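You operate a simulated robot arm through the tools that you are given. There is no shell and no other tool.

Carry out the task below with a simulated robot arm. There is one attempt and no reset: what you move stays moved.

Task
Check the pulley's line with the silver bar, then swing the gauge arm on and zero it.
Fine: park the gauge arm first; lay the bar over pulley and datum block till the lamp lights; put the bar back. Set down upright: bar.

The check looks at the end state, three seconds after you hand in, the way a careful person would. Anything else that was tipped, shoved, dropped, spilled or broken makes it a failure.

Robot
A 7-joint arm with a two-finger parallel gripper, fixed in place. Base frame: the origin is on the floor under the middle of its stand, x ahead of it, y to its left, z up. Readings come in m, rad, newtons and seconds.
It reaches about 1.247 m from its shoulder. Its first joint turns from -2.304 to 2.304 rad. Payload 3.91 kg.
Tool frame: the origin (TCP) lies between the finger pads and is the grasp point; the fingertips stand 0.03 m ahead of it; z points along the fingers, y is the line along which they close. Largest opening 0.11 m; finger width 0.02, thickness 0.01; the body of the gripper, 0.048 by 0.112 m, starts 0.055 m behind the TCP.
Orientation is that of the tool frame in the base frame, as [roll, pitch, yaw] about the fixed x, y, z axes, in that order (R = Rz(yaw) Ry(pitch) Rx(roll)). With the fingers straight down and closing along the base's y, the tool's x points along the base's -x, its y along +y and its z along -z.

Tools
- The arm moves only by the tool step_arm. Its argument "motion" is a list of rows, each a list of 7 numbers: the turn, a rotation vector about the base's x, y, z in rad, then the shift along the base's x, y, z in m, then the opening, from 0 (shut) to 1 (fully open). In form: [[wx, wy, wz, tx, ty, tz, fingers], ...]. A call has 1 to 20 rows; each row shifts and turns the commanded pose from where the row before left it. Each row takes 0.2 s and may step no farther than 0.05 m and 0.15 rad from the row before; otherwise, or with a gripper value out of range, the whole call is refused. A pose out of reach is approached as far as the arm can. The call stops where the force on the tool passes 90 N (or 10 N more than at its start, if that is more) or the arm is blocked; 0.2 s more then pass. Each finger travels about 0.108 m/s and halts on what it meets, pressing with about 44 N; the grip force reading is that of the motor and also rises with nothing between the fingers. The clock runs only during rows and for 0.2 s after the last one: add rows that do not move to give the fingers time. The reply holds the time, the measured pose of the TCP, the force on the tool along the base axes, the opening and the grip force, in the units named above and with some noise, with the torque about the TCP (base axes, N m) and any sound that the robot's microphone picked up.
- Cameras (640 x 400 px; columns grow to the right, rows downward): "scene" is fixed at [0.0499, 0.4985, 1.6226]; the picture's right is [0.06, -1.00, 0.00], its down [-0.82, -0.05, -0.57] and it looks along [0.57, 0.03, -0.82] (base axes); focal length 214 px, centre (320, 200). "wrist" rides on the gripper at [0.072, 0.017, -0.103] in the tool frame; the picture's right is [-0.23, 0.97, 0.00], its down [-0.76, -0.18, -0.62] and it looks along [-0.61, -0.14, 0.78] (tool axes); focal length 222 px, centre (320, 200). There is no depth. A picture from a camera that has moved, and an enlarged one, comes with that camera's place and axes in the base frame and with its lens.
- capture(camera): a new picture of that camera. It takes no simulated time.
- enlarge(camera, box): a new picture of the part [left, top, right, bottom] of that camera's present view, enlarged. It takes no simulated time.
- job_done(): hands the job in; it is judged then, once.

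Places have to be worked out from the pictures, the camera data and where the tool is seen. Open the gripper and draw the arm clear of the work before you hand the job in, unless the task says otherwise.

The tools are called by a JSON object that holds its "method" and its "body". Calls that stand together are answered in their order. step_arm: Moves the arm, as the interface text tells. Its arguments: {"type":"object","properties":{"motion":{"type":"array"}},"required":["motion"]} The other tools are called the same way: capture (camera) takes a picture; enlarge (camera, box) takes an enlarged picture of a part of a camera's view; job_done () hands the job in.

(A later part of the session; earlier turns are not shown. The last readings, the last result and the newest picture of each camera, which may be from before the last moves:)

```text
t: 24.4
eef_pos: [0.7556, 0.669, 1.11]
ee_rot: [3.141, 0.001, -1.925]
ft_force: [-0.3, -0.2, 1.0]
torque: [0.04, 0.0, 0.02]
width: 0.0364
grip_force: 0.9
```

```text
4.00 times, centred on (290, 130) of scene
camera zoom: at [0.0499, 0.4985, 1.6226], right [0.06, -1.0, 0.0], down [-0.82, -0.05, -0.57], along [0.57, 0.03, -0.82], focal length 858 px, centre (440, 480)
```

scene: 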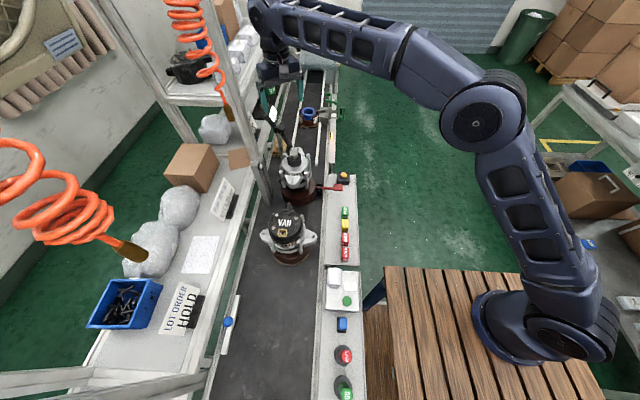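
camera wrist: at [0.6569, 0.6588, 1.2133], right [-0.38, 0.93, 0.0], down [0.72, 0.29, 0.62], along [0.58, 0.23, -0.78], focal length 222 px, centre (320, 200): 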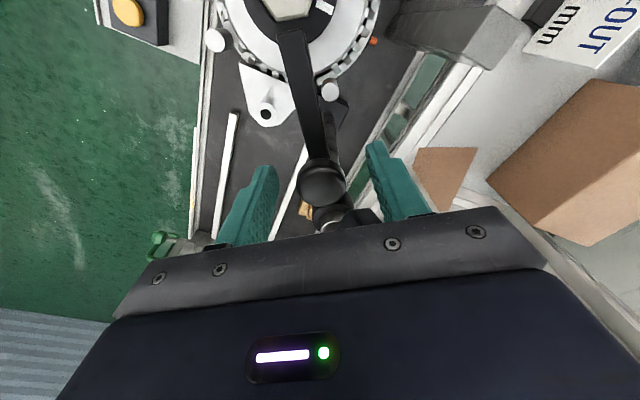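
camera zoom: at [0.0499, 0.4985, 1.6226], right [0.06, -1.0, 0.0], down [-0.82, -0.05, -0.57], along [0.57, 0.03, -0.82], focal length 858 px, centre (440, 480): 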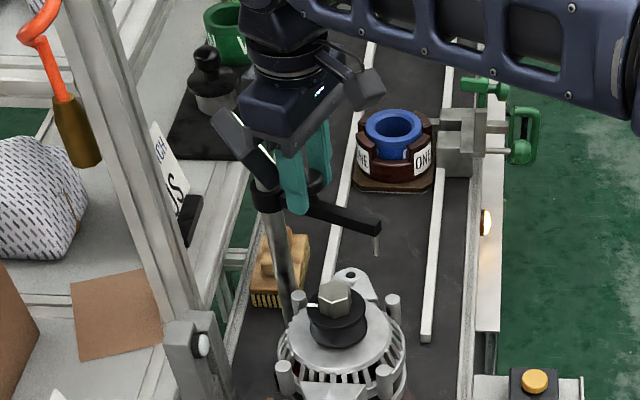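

The probe is now off the pulley. I'll keep swinging further along the arc.

{"method": "step_arm", "body": {"motion": [[0, 0, 0.1, 0.0039, -0.0015, 0, 0.33], [0, 0, 0.12, 0.0066, -0.0005, 0, 0.33], [0, 0, 0.12, 0.0065, 0.0003, 0, 0.33], [0, 0, 0.12, 0.0065, 0.0011, 0, 0.33], [0, 0, 0.12, 0.0064, 0.0019, 0, 0.33]]}}

{"method": "enlarge", "body": {"camera": "wrist", "box": [220, 0, 420, 220]}}

{"method": "enlarge", "body": {"camera": "scene", "box": [240, 80, 340, 180]}}

```text
t: 25.6
eef_pos: [0.7815, 0.6728, 1.1095]
ee_rot: [3.141, 0.0, -1.341]
ft_force: [-23.4, 6.0, -5.0]
torque: [0.17, 0.23, -0.33]
width: 0.0474
grip_force: 11.1
```

```text
1.82 times, centred on (320, 110) of wrist
camera zoom: at [0.7804, 0.5983, 1.2146], right [-1.0, 0.0, 0.0], down [0.0, 0.78, 0.62], along [0.0, 0.62, -0.78], focal length 404 px, centre (320, 364)
```

zoom: 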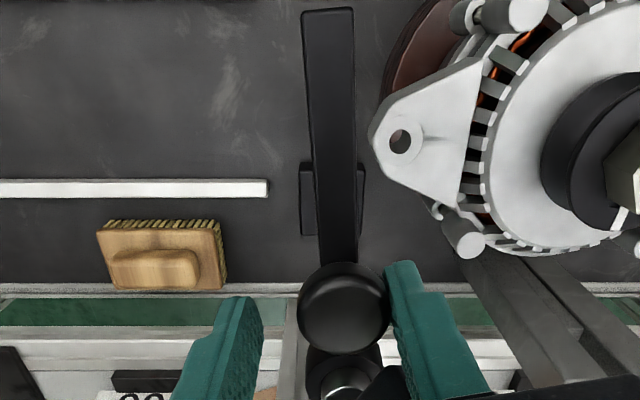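

```text
4.00 times, centred on (290, 130) of scene
camera zoom: at [0.0499, 0.4985, 1.6226], right [0.06, -1.0, 0.0], down [-0.82, -0.05, -0.57], along [0.57, 0.03, -0.82], focal length 858 px, centre (440, 480)
```

zoom: 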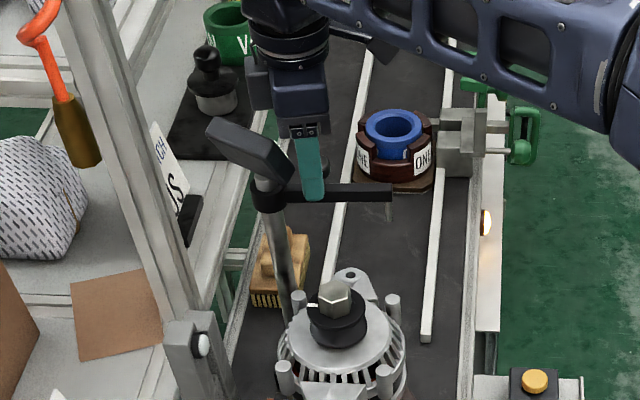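

The arm now points about straight to −y (≈55° swing) and resists further, likely its stop. Let me look at the full wrist view before releasing, to see where the display is relative to the fingers.

{"method": "capture", "body": {"camera": "wrist"}}

{"method": "enlarge", "body": {"camera": "wrist", "box": [260, 130, 400, 240]}}

{"method": "enlarge", "body": {"camera": "scene", "box": [270, 90, 330, 140]}}

```text
taken
camera wrist: at [0.7804, 0.5983, 1.2146], right [-1.0, 0.0, 0.0], down [0.0, 0.78, 0.62], along [0.0, 0.62, -0.78], focal length 222 px, centre (320, 200)
```

wrist: 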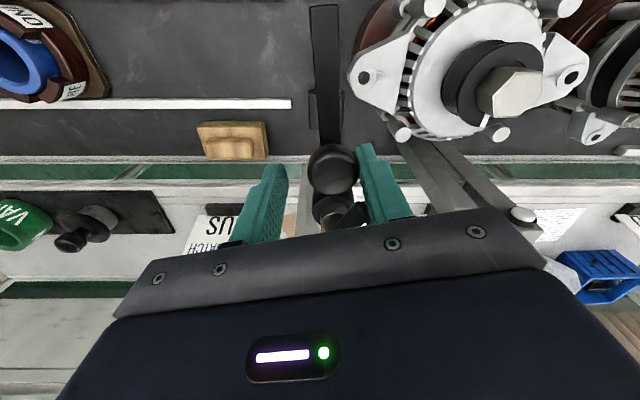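

```text
3.64 times, centred on (330, 185) of wrist
camera zoom: at [0.7804, 0.5983, 1.2146], right [-1.0, 0.0, 0.0], down [0.0, 0.78, 0.62], along [0.0, 0.62, -0.78], focal length 808 px, centre (284, 254)
```

zoom: 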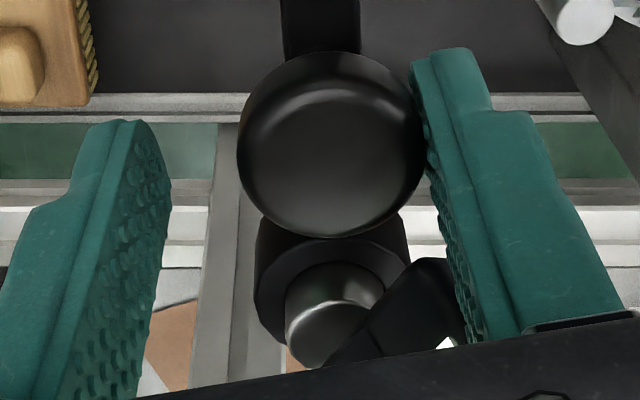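

```text
8.00 times, centred on (300, 115) of scene
camera zoom: at [0.0499, 0.4985, 1.6226], right [0.06, -1.0, 0.0], down [-0.82, -0.05, -0.57], along [0.57, 0.03, -0.82], focal length 1716 px, centre (480, 880)
```

zoom: 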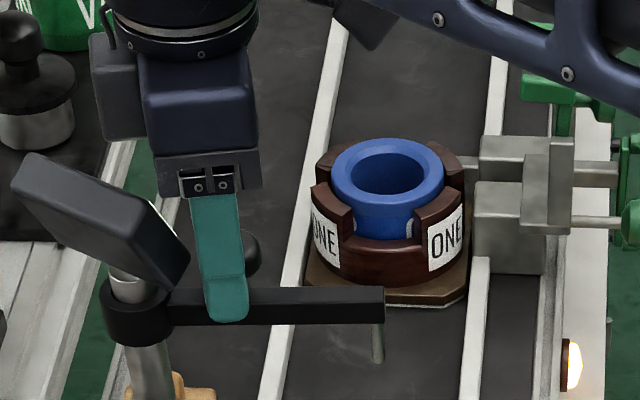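

The display corner is close to the −x finger. I'll centre the tool back on the knob (tool had over-rotated ~10°), grip it gently again, and test whether the arm is at its stop.

{"method": "step_arm", "body": {"motion": [[0, 0, -0.08, -0.004, -0.004, 0, 0.42], [0, 0, -0.08, -0.003, -0.004, 0, 0.42], [0, 0, 0, 0, 0, 0, 0.3], [0, 0, 0, 0, 0, 0, 0.2], [0, 0, 0, 0, 0, 0, 0.2]]}}

{"method": "enlarge", "body": {"camera": "wrist", "box": [220, 0, 420, 220]}}

```text
t: 26.8
eef_pos: [0.776, 0.661, 1.111]
ee_rot: [3.141, 0.0, -1.504]
ft_force: [-18.9, -7.9, 0.2]
torque: [-0.27, 0.22, 0.2]
width: 0.032
grip_force: 9.9
```

```text
1.82 times, centred on (320, 110) of wrist
camera zoom: at [0.762, 0.5889, 1.2156], right [-0.99, 0.16, 0.0], down [0.13, 0.77, 0.62], along [0.1, 0.61, -0.78], focal length 404 px, centre (320, 364)
```

zoom: 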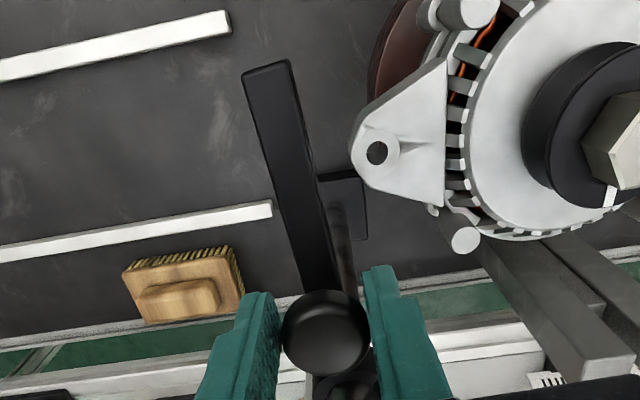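

The arm stays at ≈272° under ~20 N, so it is against its stop. I'll open the fingers and check that it stays parked.

{"method": "step_arm", "body": {"motion": [[0, 0, 0, -0.001, 0, 0, 0.3], [0, 0, 0, -0.001, 0, 0, 0.42], [0, 0, 0, 0, 0, 0, 0.42], [0, 0, 0, 0, 0, 0, 0.42]]}}

{"method": "enlarge", "body": {"camera": "wrist", "box": [220, 0, 420, 220]}}

{"method": "enlarge", "body": {"camera": "scene", "box": [270, 90, 330, 140]}}

```text
t: 27.8
eef_pos: [0.7756, 0.6605, 1.1092]
ee_rot: [3.142, -0.001, -1.504]
ft_force: [-0.1, -0.8, 0.6]
torque: [0.0, 0.03, 0.0]
width: 0.0462
grip_force: 0.0
```

```text
1.82 times, centred on (320, 110) of wrist
camera zoom: at [0.762, 0.5884, 1.2145], right [-0.99, 0.16, 0.0], down [0.13, 0.77, 0.62], along [0.1, 0.61, -0.78], focal length 404 px, centre (320, 364)
```

zoom: 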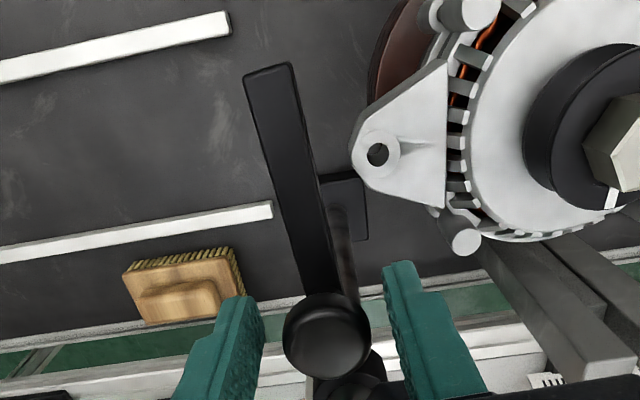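

```text
8.00 times, centred on (300, 115) of scene
camera zoom: at [0.0499, 0.4985, 1.6226], right [0.06, -1.0, 0.0], down [-0.82, -0.05, -0.57], along [0.57, 0.03, -0.82], focal length 1716 px, centre (480, 880)
```

zoom: 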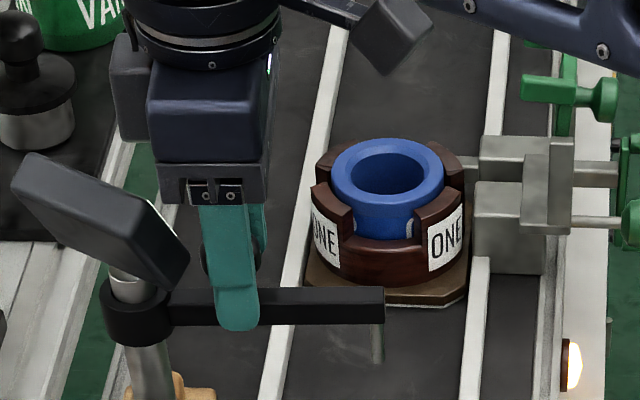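

The arm stays parked. I'll back out upward and toward −y along the arm, then go to a viewpoint over pulley and posts for precise measurement.

{"method": "step_arm", "body": {"motion": [[0, 0, 0, 0, -0.008, 0.02, 0.42], [0, 0, 0, 0, -0.01, 0.025, 0.42], [0, 0, 0, -0.01, -0.02, 0.03, 0.6], [0, 0, 0, -0.03, -0.02, 0.03, 0.8], [0, 0, 0, -0.04, -0.02, 0.02, 1], [0, 0, -0.07, -0.04, -0.02, 0.01, 1], [0, 0, -0.07, -0.02, 0.0, 0.0, 1], [0, 0, 0, 0, 0, 0, 1]]}}

{"method": "capture", "body": {"camera": "wrist"}}

{"method": "enlarge", "body": {"camera": "wrist", "box": [240, 80, 440, 220]}}

{"method": "enlarge", "body": {"camera": "scene", "box": [240, 80, 340, 180]}}

```text
t: 29.6
eef_pos: [0.6336, 0.5629, 1.2433]
ee_rot: [3.141, 0.001, -1.645]
ft_force: [0.4, -0.1, -0.1]
torque: [0.01, 0.03, 0.0]
width: 0.1099
grip_force: 0.1
```

```text
taken
camera wrist: at [0.6098, 0.4921, 1.3477], right [-0.95, 0.3, 0.0], down [0.23, 0.75, 0.62], along [0.19, 0.59, -0.78], focal length 222 px, centre (320, 200)
```

wrist: 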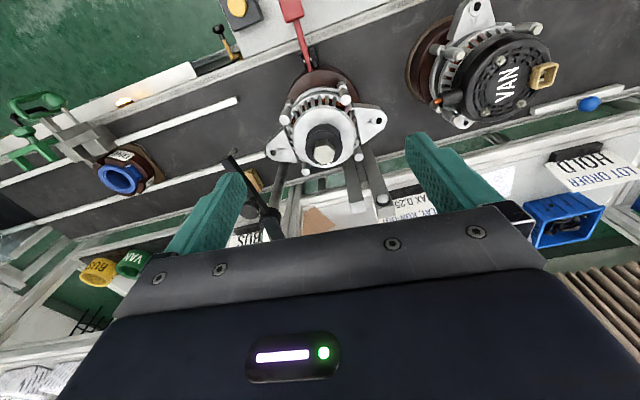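

```text
2.86 times, centred on (340, 150) of wrist
camera zoom: at [0.6098, 0.4921, 1.3477], right [-0.95, 0.3, 0.0], down [0.23, 0.75, 0.62], along [0.19, 0.59, -0.78], focal length 635 px, centre (263, 343)
```

zoom: 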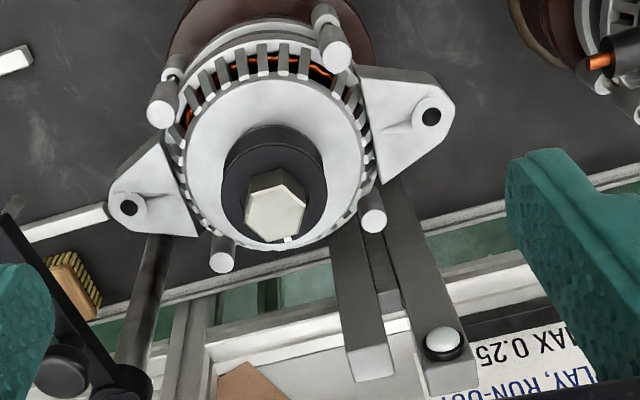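

```text
4.00 times, centred on (290, 130) of scene
camera zoom: at [0.0499, 0.4985, 1.6226], right [0.06, -1.0, 0.0], down [-0.82, -0.05, -0.57], along [0.57, 0.03, -0.82], focal length 858 px, centre (440, 480)
```

zoom: 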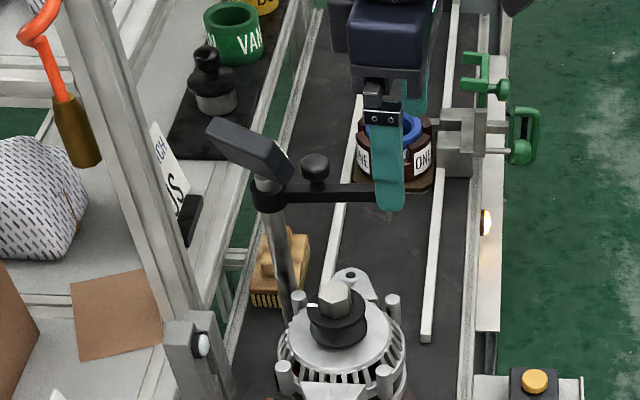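

The gauge arm is parked and clear. To decide exactly where the bar rests I need heights of nut, pulley rim and datum block, so I'll take a nearly horizontal view from the −y side.

{"method": "step_arm", "body": {"motion": [[0.15, 0, 0, 0, -0.03, -0.02, 1], [0.15, 0, 0, 0, -0.03, -0.03, 1], [0.15, 0, 0, 0, -0.03, -0.03, 1], [0.15, 0, 0, 0, -0.03, -0.03, 1], [0.15, 0, 0, 0, -0.02, -0.02, 1], [0.12, 0, 0, 0, 0, 0, 1], [0, 0, 0, 0, 0, 0, 1]]}}

{"method": "capture", "body": {"camera": "wrist"}}

{"method": "enlarge", "body": {"camera": "wrist", "box": [240, 60, 440, 200]}}

```text
t: 31.2
eef_pos: [0.6355, 0.4219, 1.1143]
ee_rot: [3.055, 0.868, -1.686]
ft_force: [-0.3, -1.0, 0.1]
torque: [0.02, 0.0, -0.03]
width: 0.1098
grip_force: 0.0
```

```text
taken
camera wrist: at [0.6117, 0.299, 1.1275], right [-0.95, 0.19, 0.23], down [0.23, 0.0, 0.97], along [0.19, 0.98, -0.05], focal length 222 px, centre (320, 200)
```

wrist: 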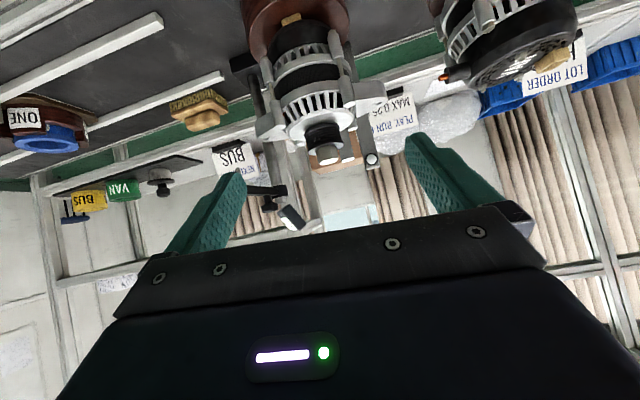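

```text
2.86 times, centred on (340, 130) of wrist
camera zoom: at [0.6117, 0.299, 1.1275], right [-0.95, 0.19, 0.23], down [0.23, 0.0, 0.97], along [0.19, 0.98, -0.05], focal length 635 px, centre (263, 400)
```

zoom: 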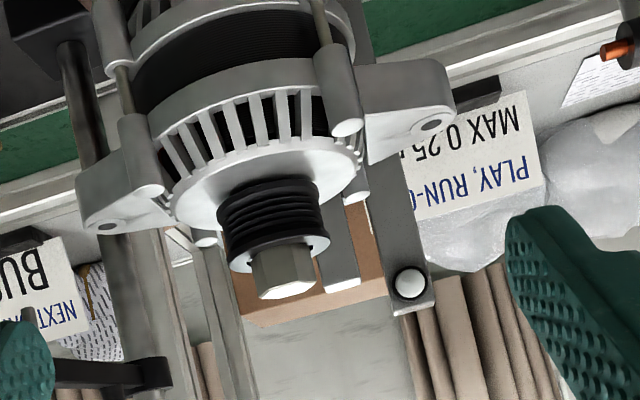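

Now it's clear: the pulley's rim top face (z≈1.0355) is flush with the datum block top (z≈1.037, centre (0.623, 0.765), 25 mm square), and the nut sticks up to 1.058; the bar must lie along y at x≈0.621, beside the nut. Before fetching the bar I'll look from higher up to locate the hose near it.

{"method": "step_arm", "body": {"motion": [[-0.15, 0, 0, -0.01, 0, 0.045, 1], [-0.15, 0, 0, -0.01, 0, 0.045, 1], [-0.15, 0, 0, -0.01, 0, 0.045, 1], [0, 0, 0.13, -0.02, 0, 0.045, 1], [0, 0, 0.13, -0.02, 0, 0.045, 1], [0, 0, 0.13, -0.02, 0, 0.045, 1], [0, 0, 0.13, -0.02, 0, 0.045, 1], [0, 0, 0.13, -0.02, 0, 0.045, 1], [0, 0, 0.13, -0.02, 0, 0.045, 1], [0, 0, 0, 0, 0, 0, 1]]}}

{"method": "capture", "body": {"camera": "wrist"}}

```text
t: 33.4
eef_pos: [0.4856, 0.424, 1.5204]
ee_rot: [3.108, 0.42, -0.869]
ft_force: [0.2, -0.1, 0.0]
torque: [-0.02, -0.01, -0.01]
width: 0.1102
grip_force: 0.0
```

```text
taken
camera wrist: at [0.5437, 0.3339, 1.5865], right [-0.87, -0.48, 0.12], down [-0.13, 0.47, 0.87], along [-0.47, 0.74, -0.47], focal length 222 px, centre (320, 200)
```

wrist: 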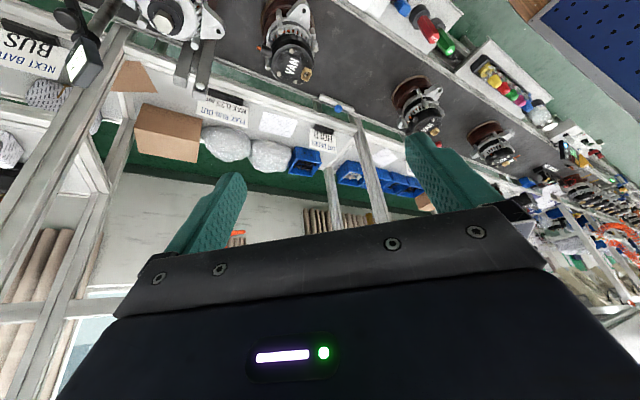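

I'll enlarge the area with the orange bit and the uprights near the bar.

{"method": "enlarge", "body": {"camera": "wrist", "box": [180, 150, 440, 260]}}

{"method": "enlarge", "body": {"camera": "wrist", "box": [260, 60, 440, 180]}}

{"method": "capture", "body": {"camera": "scene"}}

```text
2.46 times, centred on (310, 205) of wrist
camera zoom: at [0.5437, 0.3339, 1.5865], right [-0.87, -0.48, 0.12], down [-0.13, 0.47, 0.87], along [-0.47, 0.74, -0.47], focal length 547 px, centre (345, 188)
```

zoom: 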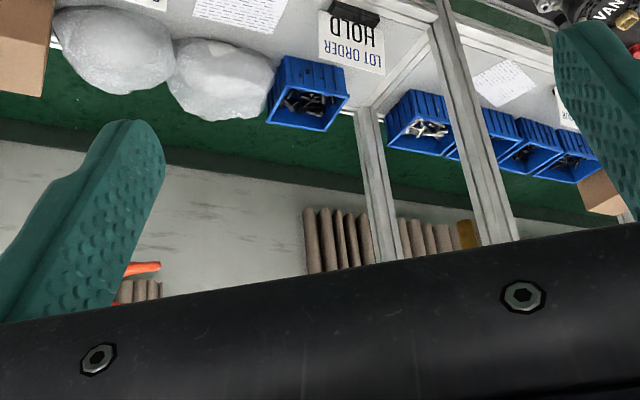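

```text
3.33 times, centred on (350, 120) of wrist
camera zoom: at [0.5437, 0.3339, 1.5865], right [-0.87, -0.48, 0.12], down [-0.13, 0.47, 0.87], along [-0.47, 0.74, -0.47], focal length 740 px, centre (220, 467)
```

zoom: 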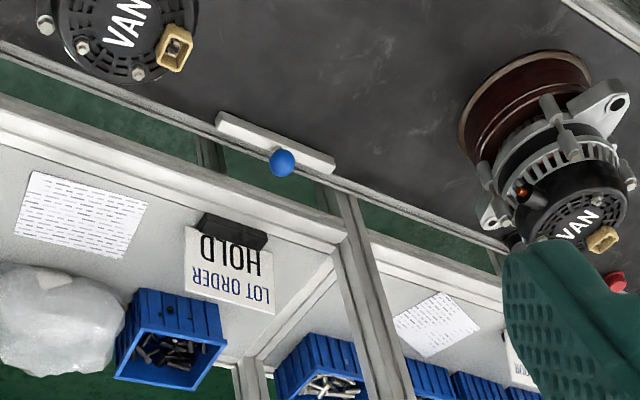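

```text
taken
```

scene: 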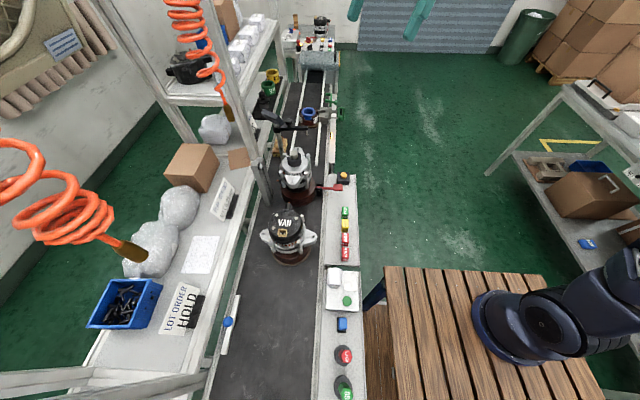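

The hose tip triangulates to ≈(0.138, 0.739, 1.337), so with the TCP below ~1.05 near the bar the wrist stays under it. I'll go low toward the bar with fingers pointing down and yaw 0 (closing along y, across the bar).

{"method": "step_arm", "body": {"motion": [[-0.0994, -0.0992, 0, -0.015, 0, -0.045, 1], [-0.0994, -0.0992, 0, -0.03, 0, -0.04, 1], [-0.0994, -0.0992, 0, -0.03, 0, -0.04, 1], [0, 0, 0.1448, -0.03, 0, -0.04, 1], [0, 0, 0.1448, -0.03, 0, -0.04, 1], [0, 0, 0.1448, -0.03, 0, -0.04, 1], [0, 0, 0.1448, -0.03, 0, -0.04, 1], [0, 0, 0.1448, -0.03, 0, -0.04, 1], [0, 0, 0.145, -0.03, 0, -0.04, 1], [0, 0, 0, -0.03, 0, -0.04, 1], [0, 0, 0, -0.03, 0, -0.04, 1], [0, 0, 0, -0.03, 0, -0.02, 1], [0, 0, 0, -0.03, 0.02, 0, 1], [0, 0, 0, -0.01, 0.02, 0, 1], [0, 0, 0, 0, 0, 0, 1]]}}

{"method": "capture", "body": {"camera": "wrist"}}

{"method": "capture", "body": {"camera": "scene"}}

```text
t: 36.6
eef_pos: [0.0987, 0.4633, 1.0564]
ee_rot: [-3.14, -0.002, 0.004]
ft_force: [0.3, 0.0, 0.1]
torque: [-0.01, 0.01, -0.04]
width: 0.1103
grip_force: 0.0
```

```text
taken
camera wrist: at [0.17, 0.4478, 1.1618], right [-0.22, -0.97, 0.0], down [-0.76, 0.17, 0.62], along [-0.61, 0.14, -0.78], focal length 222 px, centre (320, 200)
```

wrist: 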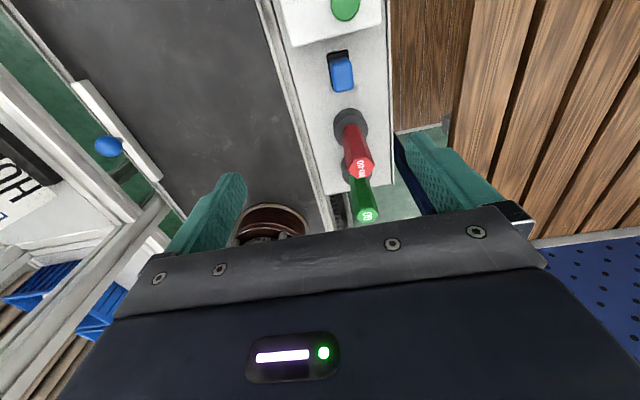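

```text
taken
```

scene: 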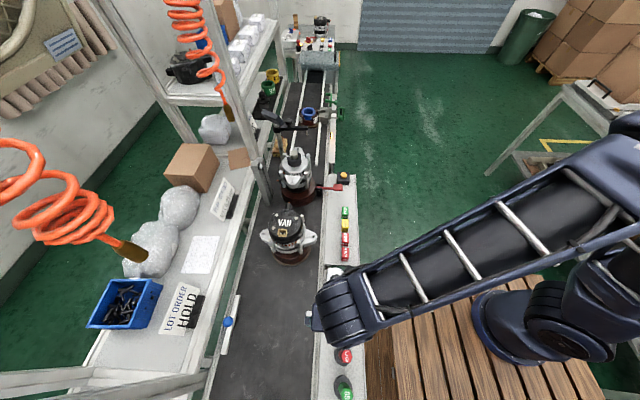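

Yaw 0 works. I'll move in closer above the bar (TCP at z≈1.0) to measure its width and exact height.

{"method": "step_arm", "body": {"motion": [[0, 0, 0, 0.01, 0.04, 0, 1], [0, 0, 0, 0.01, 0.04, 0, 1], [0, 0, 0, 0.01, 0.04, -0.02, 1], [0, 0, 0, 0.01, 0.04, -0.02, 1], [0, 0, 0, 0.0, 0.04, -0.02, 1], [0, 0, 0, 0.0, 0.04, -0.02, 1], [0, 0, 0, 0, 0, 0, 1]]}}

{"method": "capture", "body": {"camera": "wrist"}}

{"method": "enlarge", "body": {"camera": "wrist", "box": [230, 80, 410, 220]}}

```text
t: 38.2
eef_pos: [0.1395, 0.7024, 0.9767]
ee_rot: [3.141, -0.001, 0.004]
ft_force: [-0.2, 0.2, -0.5]
torque: [0.01, -0.04, -0.02]
width: 0.1098
grip_force: 0.1
```

```text
taken
camera wrist: at [0.211, 0.6861, 1.0818], right [-0.22, -0.97, 0.0], down [-0.76, 0.17, 0.62], along [-0.61, 0.14, -0.78], focal length 222 px, centre (320, 200)
```

wrist: 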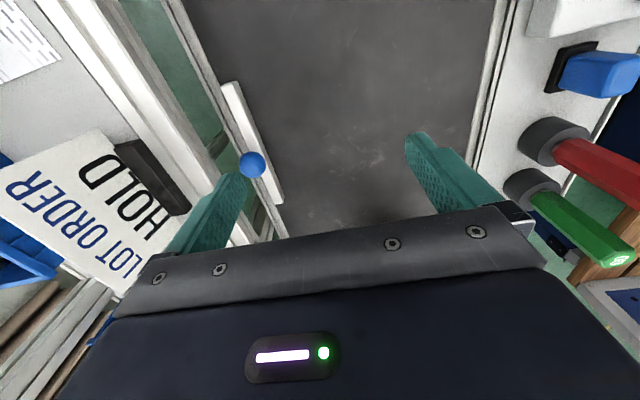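

```text
2.86 times, centred on (320, 150) of wrist
camera zoom: at [0.211, 0.6861, 1.0818], right [-0.22, -0.97, 0.0], down [-0.76, 0.17, 0.62], along [-0.61, 0.14, -0.78], focal length 635 px, centre (320, 343)
```

zoom: 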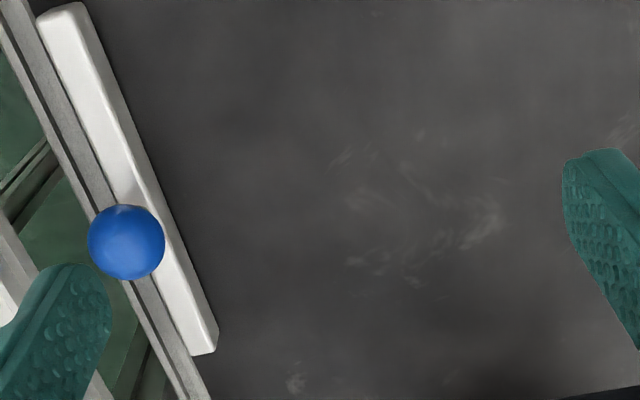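

The bar lies along x from ≈0.0145 to 0.184, y≈0.795, about 17 mm wide; the ball centre is ≈(0.0985, 0.796, 0.842), r≈16.5 mm. I'll go above the ball with partly open fingers and check alignment.

{"method": "step_arm", "body": {"motion": [[0, 0, 0, -0.014, 0.031, -0.01, 0.6], [0, 0, 0, -0.014, 0.031, -0.01, 0.6], [0, 0, 0, -0.013, 0.0316, -0.01, 0.6], [0, 0, 0, 0, 0, -0.03, 0.6], [0, 0, 0, 0, 0, 0, 0.6]]}}

{"method": "capture", "body": {"camera": "wrist"}}

{"method": "enlarge", "body": {"camera": "wrist", "box": [240, 80, 400, 220]}}

{"method": "capture", "body": {"camera": "scene"}}

```text
t: 39.4
eef_pos: [0.0995, 0.7953, 0.9166]
ee_rot: [-3.138, -0.003, 0.007]
ft_force: [-0.1, -0.2, 0.0]
torque: [-0.04, 0.0, -0.01]
width: 0.0662
grip_force: 0.0
```

```text
taken
camera wrist: at [0.1709, 0.7799, 1.0199], right [-0.22, -0.97, 0.0], down [-0.76, 0.17, 0.62], along [-0.61, 0.14, -0.78], focal length 222 px, centre (320, 200)
```

wrist: 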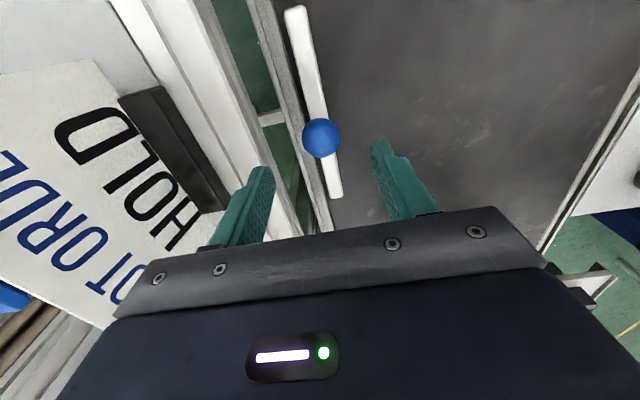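

```text
2.86 times, centred on (320, 150) of wrist
camera zoom: at [0.1709, 0.7799, 1.0199], right [-0.22, -0.97, 0.0], down [-0.76, 0.17, 0.62], along [-0.61, 0.14, -0.78], focal length 635 px, centre (320, 343)
```

zoom: 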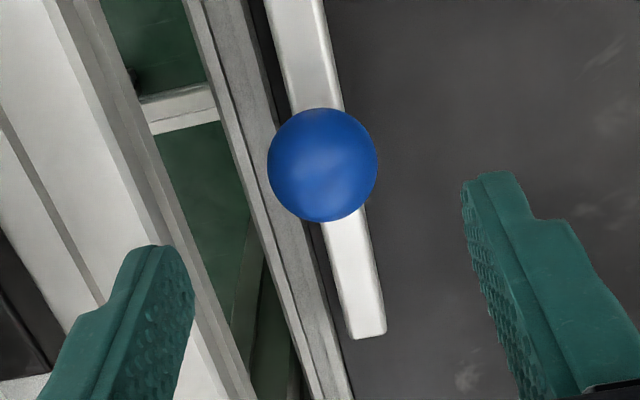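

```text
taken
```

scene: 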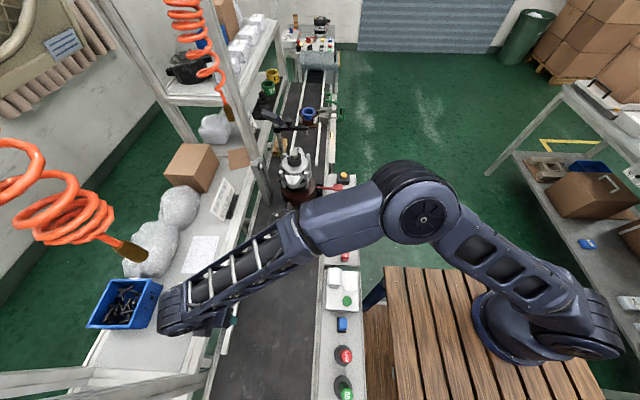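

The ball is exactly below the TCP (within ~1 mm). I'll descend to z≈0.852 and check before closing.

{"method": "step_arm", "body": {"motion": [[0, 0, 0, 0, 0, -0.025, 0.6], [0, 0, 0, 0, 0, -0.025, 0.6], [0, 0, 0, 0, 0, -0.0145, 0.6], [0, 0, 0, 0, 0, 0, 0.6]]}}

{"method": "enlarge", "body": {"camera": "wrist", "box": [220, 80, 420, 230]}}

```text
t: 40.2
eef_pos: [0.0989, 0.8001, 0.87]
ee_rot: [-3.119, 0.001, 0.002]
ft_force: [0.8, -13.5, 26.6]
torque: [0.53, 0.1, -0.08]
width: 0.06
grip_force: 0.1
stopped in row 3: the force on the tool passed its limit at 107 N (the readings are from after the stop); the commanded pose is now the measured one
```

```text
2.67 times, centred on (320, 155) of wrist
camera zoom: at [0.1704, 0.7811, 0.974], right [-0.23, -0.97, -0.02], down [-0.76, 0.16, 0.63], along [-0.61, 0.16, -0.78], focal length 592 px, centre (320, 320)
```

zoom: 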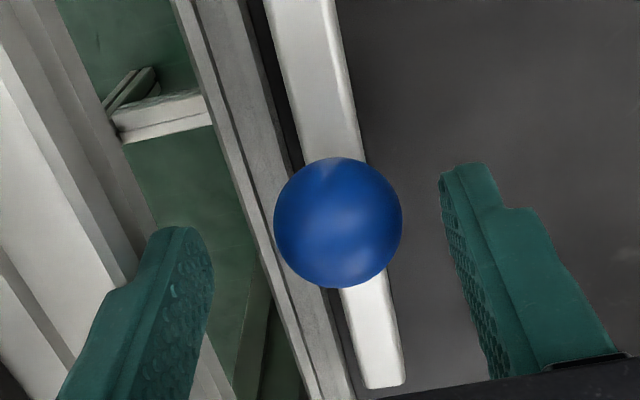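

The +y finger touched the bench edge beam (top ≈0.84 at y≳0.835). I'll back up, restore the orientation, and use a narrower opening (~46 mm) centred on the ball.

{"method": "step_arm", "body": {"motion": [[0, 0, 0, 0, 0, 0.02, 0.6], [-0.0226, -0.001, -0.002, 0, -0.0045, 0.02, 0.5], [0, 0, 0, 0, 0, 0, 0.42], [0, 0, 0, 0, 0, 0, 0.42]]}}

{"method": "capture", "body": {"camera": "wrist"}}

{"method": "enlarge", "body": {"camera": "wrist", "box": [220, 80, 420, 230]}}

```text
t: 41.2
eef_pos: [0.1014, 0.7944, 0.9079]
ee_rot: [3.137, -0.002, 0.0]
ft_force: [-0.3, 1.0, 0.8]
torque: [-0.04, -0.01, 0.04]
width: 0.0459
grip_force: 0.1
```

```text
taken
camera wrist: at [0.1728, 0.779, 1.0125], right [-0.23, -0.97, 0.0], down [-0.76, 0.18, 0.62], along [-0.61, 0.14, -0.78], focal length 222 px, centre (320, 200)
```

wrist: 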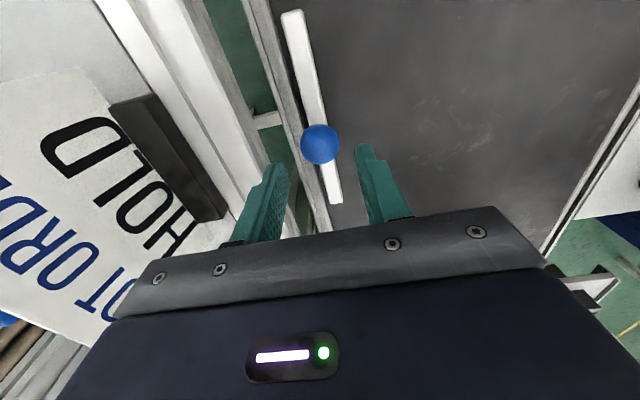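

```text
2.67 times, centred on (320, 155) of wrist
camera zoom: at [0.1728, 0.779, 1.0125], right [-0.23, -0.97, 0.0], down [-0.76, 0.18, 0.62], along [-0.61, 0.14, -0.78], focal length 592 px, centre (320, 320)
```

zoom: 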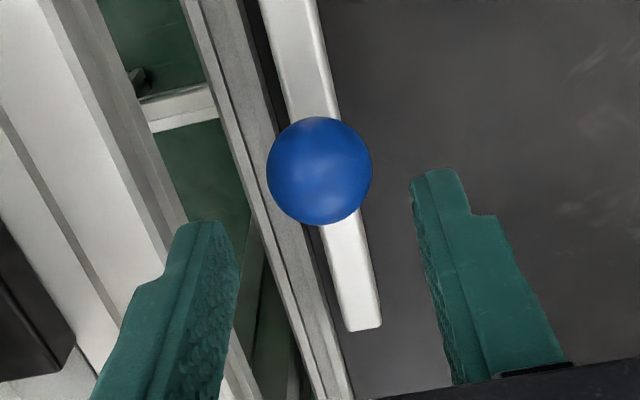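

The bar is undisturbed and the ball is at (0.0989, 0.7947). I'll narrow to ~42 mm, correct x, and descend stepwise.

{"method": "step_arm", "body": {"motion": [[0.0045, 0.002, 0, -0.0025, 0.0003, -0.01, 0.385], [0, 0, 0, 0, 0, -0.018, 0.385], [0, 0, 0, 0, 0, -0.018, 0.385], [0, 0, 0, 0, 0, 0, 0.385]]}}

{"method": "enlarge", "body": {"camera": "wrist", "box": [220, 80, 420, 230]}}

```text
t: 42.2
eef_pos: [0.0972, 0.7942, 0.861]
ee_rot: [-3.14, 0.002, 0.0]
ft_force: [-0.2, -1.4, -0.2]
torque: [0.03, 0.0, 0.0]
width: 0.0423
grip_force: 0.0
```

```text
2.67 times, centred on (320, 155) of wrist
camera zoom: at [0.1682, 0.7786, 0.9656], right [-0.23, -0.97, 0.0], down [-0.76, 0.18, 0.62], along [-0.61, 0.14, -0.78], focal length 592 px, centre (320, 320)
```

zoom: 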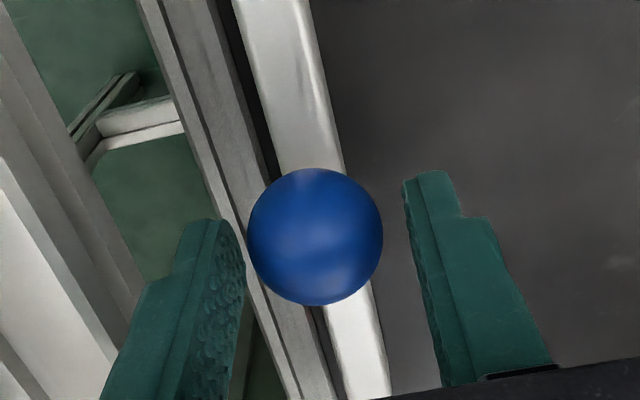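

No contact; the ball is ~2 mm toward +x. I'll nudge, descend another 10 mm, and close on the ball.

{"method": "step_arm", "body": {"motion": [[0, 0, 0, 0.002, 0.001, -0.005, 0.385], [0, 0, 0, 0, 0, -0.005, 0.385], [0, 0, 0, 0, 0, 0, 0.385]]}}

{"method": "enlarge", "body": {"camera": "wrist", "box": [220, 80, 420, 230]}}

```text
t: 43.0
eef_pos: [0.0989, 0.7956, 0.8508]
ee_rot: [-3.14, 0.001, 0.0]
ft_force: [-0.2, -0.5, -0.1]
torque: [0.02, -0.02, 0.05]
width: 0.0424
grip_force: 0.1
```

```text
2.67 times, centred on (320, 155) of wrist
camera zoom: at [0.1703, 0.7791, 0.9552], right [-0.23, -0.97, 0.0], down [-0.76, 0.18, 0.62], along [-0.61, 0.14, -0.78], focal length 592 px, centre (320, 320)
```

zoom: 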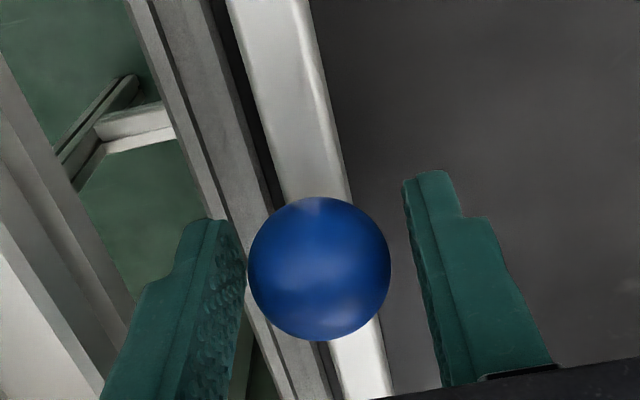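

Aligned within a millimetre. I'll record this home pose (TCP 0.0989, 0.7956, 0.8508, yaw 0) and close on the ball.

{"method": "step_arm", "body": {"motion": [[0, 0, 0, 0, 0, 0, 0.3], [0, 0, 0, 0, 0, 0, 0.2], [0, 0, 0, 0, 0, 0, 0.2], [0, 0, 0, 0, 0, 0, 0.2]]}}

{"method": "enlarge", "body": {"camera": "wrist", "box": [220, 80, 420, 230]}}

```text
t: 44.0
eef_pos: [0.0999, 0.7952, 0.8505]
ee_rot: [-3.14, 0.001, 0.0]
ft_force: [-0.6, 0.7, -0.5]
torque: [-0.01, 0.06, -0.01]
width: 0.0311
grip_force: 43.7
```

```text
2.67 times, centred on (320, 155) of wrist
camera zoom: at [0.1703, 0.779, 0.9551], right [-0.23, -0.97, 0.0], down [-0.76, 0.18, 0.62], along [-0.61, 0.14, -0.78], focal length 592 px, centre (320, 320)
```

zoom: 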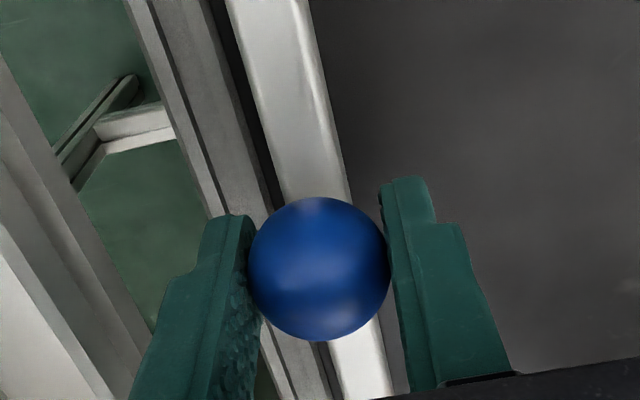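

Gripped at 31 mm with forces near zero. I'll lift slowly and check the bar's attitude.

{"method": "step_arm", "body": {"motion": [[0, 0, 0, 0, 0, 0.005, 0.2], [0, 0, 0, 0, 0, 0.01, 0.2], [0, 0, 0, 0, 0, 0.015, 0.2], [0, 0, 0, 0, 0, 0.02, 0.2], [0, 0, 0, 0, 0, 0, 0.2]]}}

{"method": "capture", "body": {"camera": "wrist"}}

{"method": "capture", "body": {"camera": "scene"}}

{"method": "enlarge", "body": {"camera": "scene", "box": [180, 280, 260, 360]}}

```text
t: 45.2
eef_pos: [0.0974, 0.7946, 0.9008]
ee_rot: [-3.14, 0.0, 0.0]
ft_force: [-0.3, 0.3, -1.6]
torque: [0.01, 0.01, 0.04]
width: 0.0313
grip_force: 44.4
```

```text
taken
camera wrist: at [0.1689, 0.7788, 1.0052], right [-0.23, -0.97, 0.0], down [-0.76, 0.18, 0.62], along [-0.61, 0.14, -0.78], focal length 222 px, centre (320, 200)
```

wrist: 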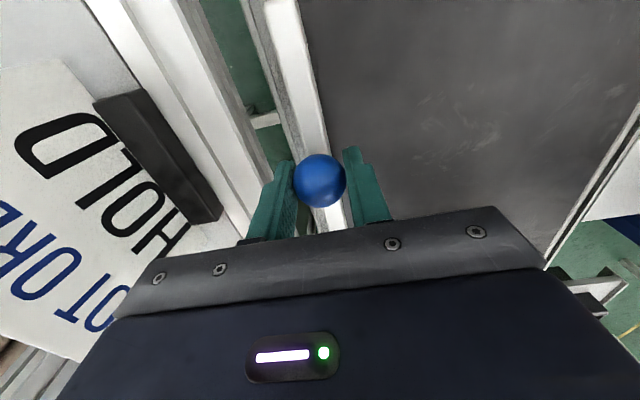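

```text
taken
```

scene: 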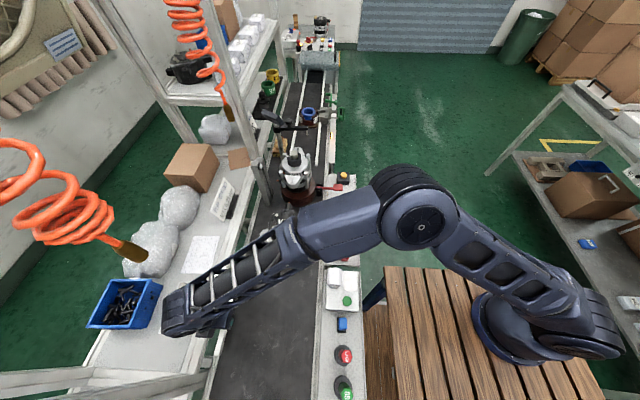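

```text
5.00 times, centred on (220, 320) of scene
camera zoom: at [0.0499, 0.4985, 1.6226], right [0.06, -1.0, 0.0], down [-0.82, -0.05, -0.57], along [0.57, 0.03, -0.82], focal length 1072 px, centre (820, -400)
```

zoom: 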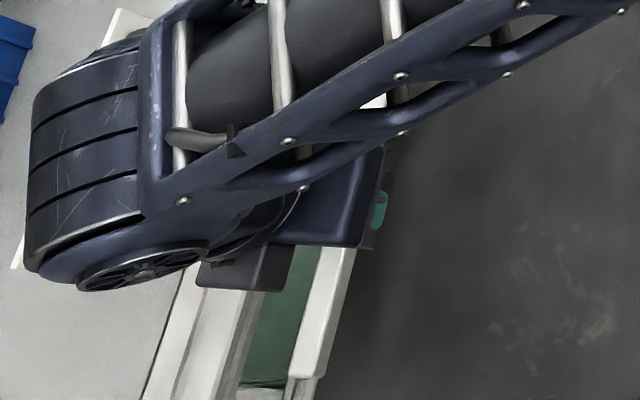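

The bar is lifted (≈1.6 N). I'll retreat toward −y at low height, between the alternators, then rotate.

{"method": "step_arm", "body": {"motion": [[0, 0, 0, 0, -0.01, 0.02, 0.2], [0, 0, 0, 0, -0.02, 0.02, 0.2], [0, 0, 0, 0, -0.03, 0.01, 0.2], [0, 0, 0, 0, -0.035, 0, 0.2], [0, 0, 0, 0, -0.035, 0, 0.2], [0, 0, 0, 0, -0.035, 0.0, 0.2], [0, 0, 0, 0, -0.035, 0.02, 0.2], [0, 0, 0, 0, -0.03, 0.03, 0.2], [0, 0, 0, 0, -0.015, 0.03, 0.2], [0, 0, 0, 0, 0, 0.03, 0.2], [0, 0, 0, 0, 0, 0.02, 0.2], [0, 0, 0, 0, 0, 0, 0.2]]}}

{"method": "capture", "body": {"camera": "wrist"}}

{"method": "capture", "body": {"camera": "scene"}}

```text
t: 47.8
eef_pos: [0.0993, 0.5501, 1.083]
ee_rot: [-3.14, 0.0, -0.001]
ft_force: [-0.4, 0.0, -1.0]
torque: [0.0, -0.01, 0.01]
width: 0.0311
grip_force: 44.3
```

```text
taken
camera wrist: at [0.1709, 0.5345, 1.1876], right [-0.23, -0.97, 0.0], down [-0.76, 0.18, 0.62], along [-0.61, 0.14, -0.78], focal length 222 px, centre (320, 200)
```

wrist: 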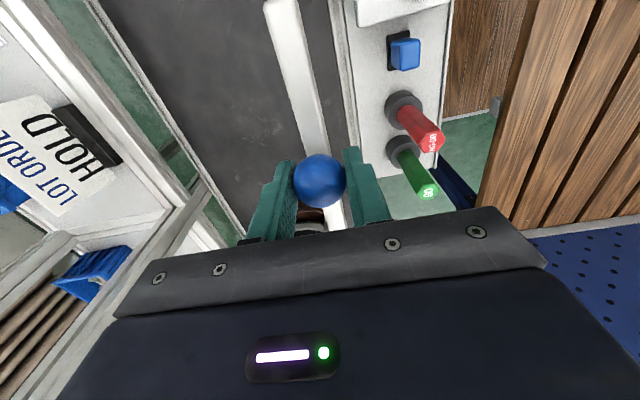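

```text
taken
```

scene: 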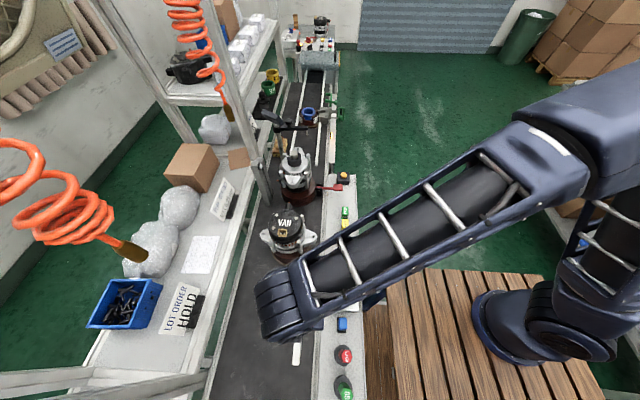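

I'll check the now-empty home spot, and carry the bar toward the station while turning it −90° so it lies along y.

{"method": "enlarge", "body": {"camera": "scene", "box": [190, 280, 260, 370]}}

{"method": "step_arm", "body": {"motion": [[0, 0, -0.1428, 0.02, -0.004, 0.004, 0.2], [0, 0, -0.1428, 0.035, -0.004, 0.004, 0.2], [0, 0, -0.1428, 0.04, -0.004, 0.004, 0.2], [0, 0, -0.1428, 0.04, -0.004, 0.004, 0.2], [0, 0, -0.1428, 0.04, -0.004, 0.004, 0.2], [0, 0, -0.1428, 0.04, -0.004, 0.004, 0.2], [0, 0, -0.1428, 0.04, -0.004, 0.004, 0.2], [0, 0, -0.1428, 0.04, -0.004, 0.004, 0.2], [0, 0, -0.1428, 0.04, -0.004, 0.004, 0.2], [0, 0, -0.1428, 0.04, -0.004, 0.004, 0.2], [0, 0, -0.1428, 0.04, -0.004, 0.004, 0.2], [0, 0, 0, 0.04, -0.004, 0.003, 0.2], [0, 0, 0, 0.04, -0.002, 0, 0.2], [0, 0, 0, 0.027, 0, 0, 0.2], [0, 0, 0, 0, 0, 0, 0.2]]}}

{"method": "capture", "body": {"camera": "wrist"}}

{"method": "capture", "body": {"camera": "scene"}}

```text
4.44 times, centred on (225, 325) of scene
camera zoom: at [0.0499, 0.4985, 1.6226], right [0.06, -1.0, 0.0], down [-0.82, -0.05, -0.57], along [0.57, 0.03, -0.82], focal length 953 px, centre (742, -356)
```

zoom: 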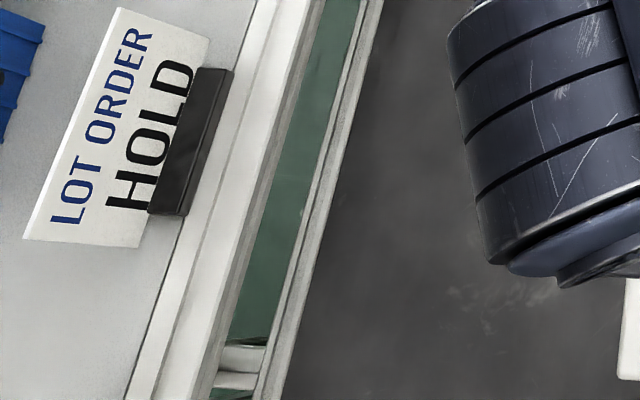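

```text
t: 51.0
eef_pos: [0.6233, 0.5, 1.1284]
ee_rot: [-3.141, -0.001, -1.572]
ft_force: [0.2, 0.3, -1.9]
torque: [0.0, 0.01, 0.0]
width: 0.0313
grip_force: 44.1
```

```text
taken
camera wrist: at [0.6054, 0.4281, 1.2326], right [-0.97, 0.23, 0.0], down [0.18, 0.76, 0.62], along [0.14, 0.61, -0.78], focal length 222 px, centre (320, 200)
```

wrist: 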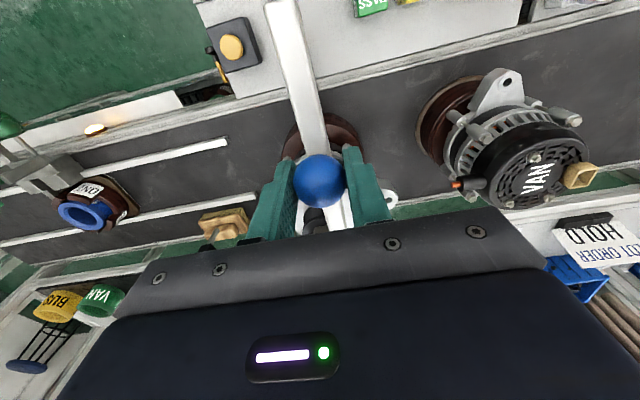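

```text
taken
```

scene: 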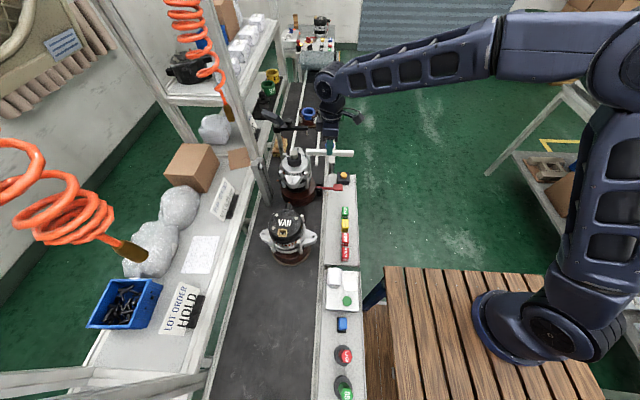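

The bar is carried along y at x≈0.623. I'll enlarge the scene to check that it hangs level.

{"method": "enlarge", "body": {"camera": "scene", "box": [260, 110, 380, 200]}}

{"method": "enlarge", "body": {"camera": "wrist", "box": [220, 0, 420, 240]}}

```text
4.44 times, centred on (320, 155) of scene
camera zoom: at [0.0499, 0.4985, 1.6226], right [0.06, -1.0, 0.0], down [-0.82, -0.05, -0.57], along [0.57, 0.03, -0.82], focal length 953 px, centre (320, 400)
```

zoom: 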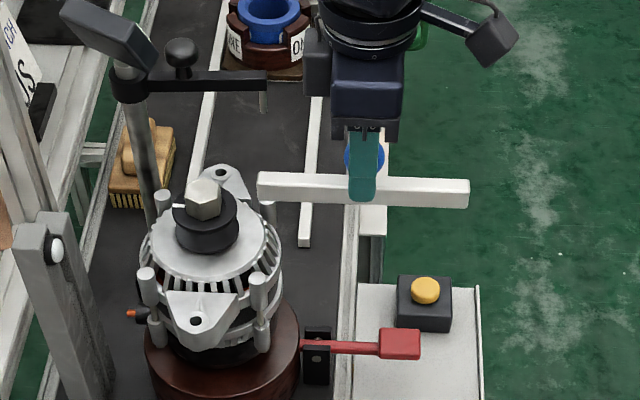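

```text
1.67 times, centred on (320, 120) of wrist
camera zoom: at [0.6054, 0.4281, 1.2326], right [-0.97, 0.23, 0.0], down [0.18, 0.76, 0.62], along [0.14, 0.61, -0.78], focal length 370 px, centre (320, 333)
```

zoom: 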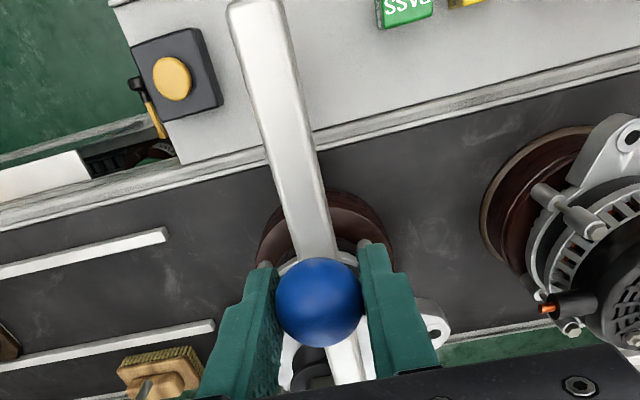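

The bar hangs level (bottom ≈40–48 mm below TCP). I'll move over the pulley/datum line at z≈1.14 and inspect alignment before lowering.

{"method": "step_arm", "body": {"motion": [[0, 0, 0, 0, 0.015, 0.008, 0.2], [0, 0, 0, -0.001, 0.03, 0.004, 0.2], [0, 0, 0, -0.001, 0.03, 0, 0.2], [0, 0, 0, -0.001, 0.03, 0, 0.2], [0, 0, 0, 0, 0.03, 0, 0.2], [0, 0, 0, 0, 0.03, 0, 0.2], [0, 0, 0, 0, 0.02, 0, 0.2], [0, 0, 0, 0, 0.012, 0, 0.2], [0, 0, 0, 0, 0, 0, 0.2]]}}

{"method": "capture", "body": {"camera": "wrist"}}

{"method": "enlarge", "body": {"camera": "wrist", "box": [220, 40, 420, 200]}}

{"method": "enlarge", "body": {"camera": "scene", "box": [240, 110, 340, 210]}}

```text
t: 53.0
eef_pos: [0.6182, 0.6971, 1.1423]
ee_rot: [-3.14, 0.0, -1.572]
ft_force: [-0.1, -0.7, -1.1]
torque: [0.02, 0.02, 0.0]
width: 0.0312
grip_force: 44.0
```

```text
taken
camera wrist: at [0.5999, 0.6258, 1.2468], right [-0.97, 0.23, 0.0], down [0.18, 0.76, 0.62], along [0.14, 0.61, -0.78], focal length 222 px, centre (320, 200)
```

wrist: 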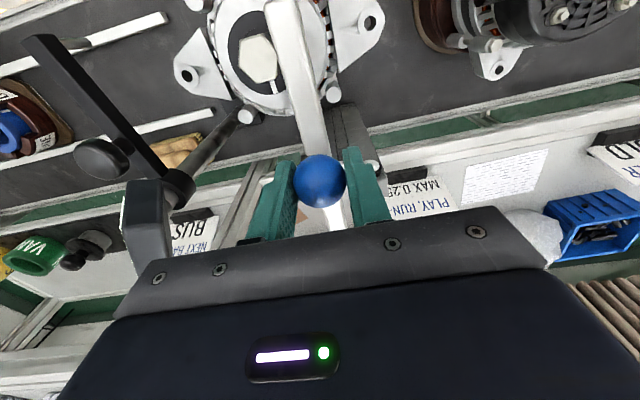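

```text
2.50 times, centred on (320, 120) of wrist
camera zoom: at [0.5999, 0.6258, 1.2468], right [-0.97, 0.23, 0.0], down [0.18, 0.76, 0.62], along [0.14, 0.61, -0.78], focal length 555 px, centre (320, 400)
```

zoom: 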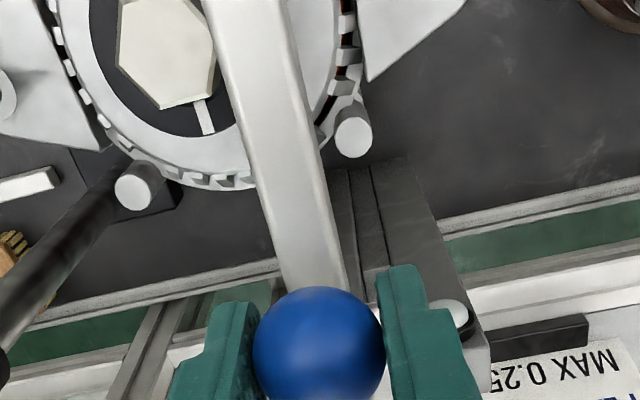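

```text
4.00 times, centred on (290, 160) of scene
camera zoom: at [0.0499, 0.4985, 1.6226], right [0.06, -1.0, 0.0], down [-0.82, -0.05, -0.57], along [0.57, 0.03, -0.82], focal length 858 px, centre (440, 360)
```

zoom: 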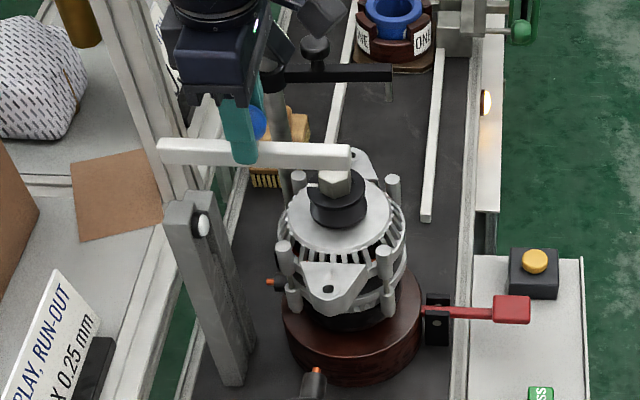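

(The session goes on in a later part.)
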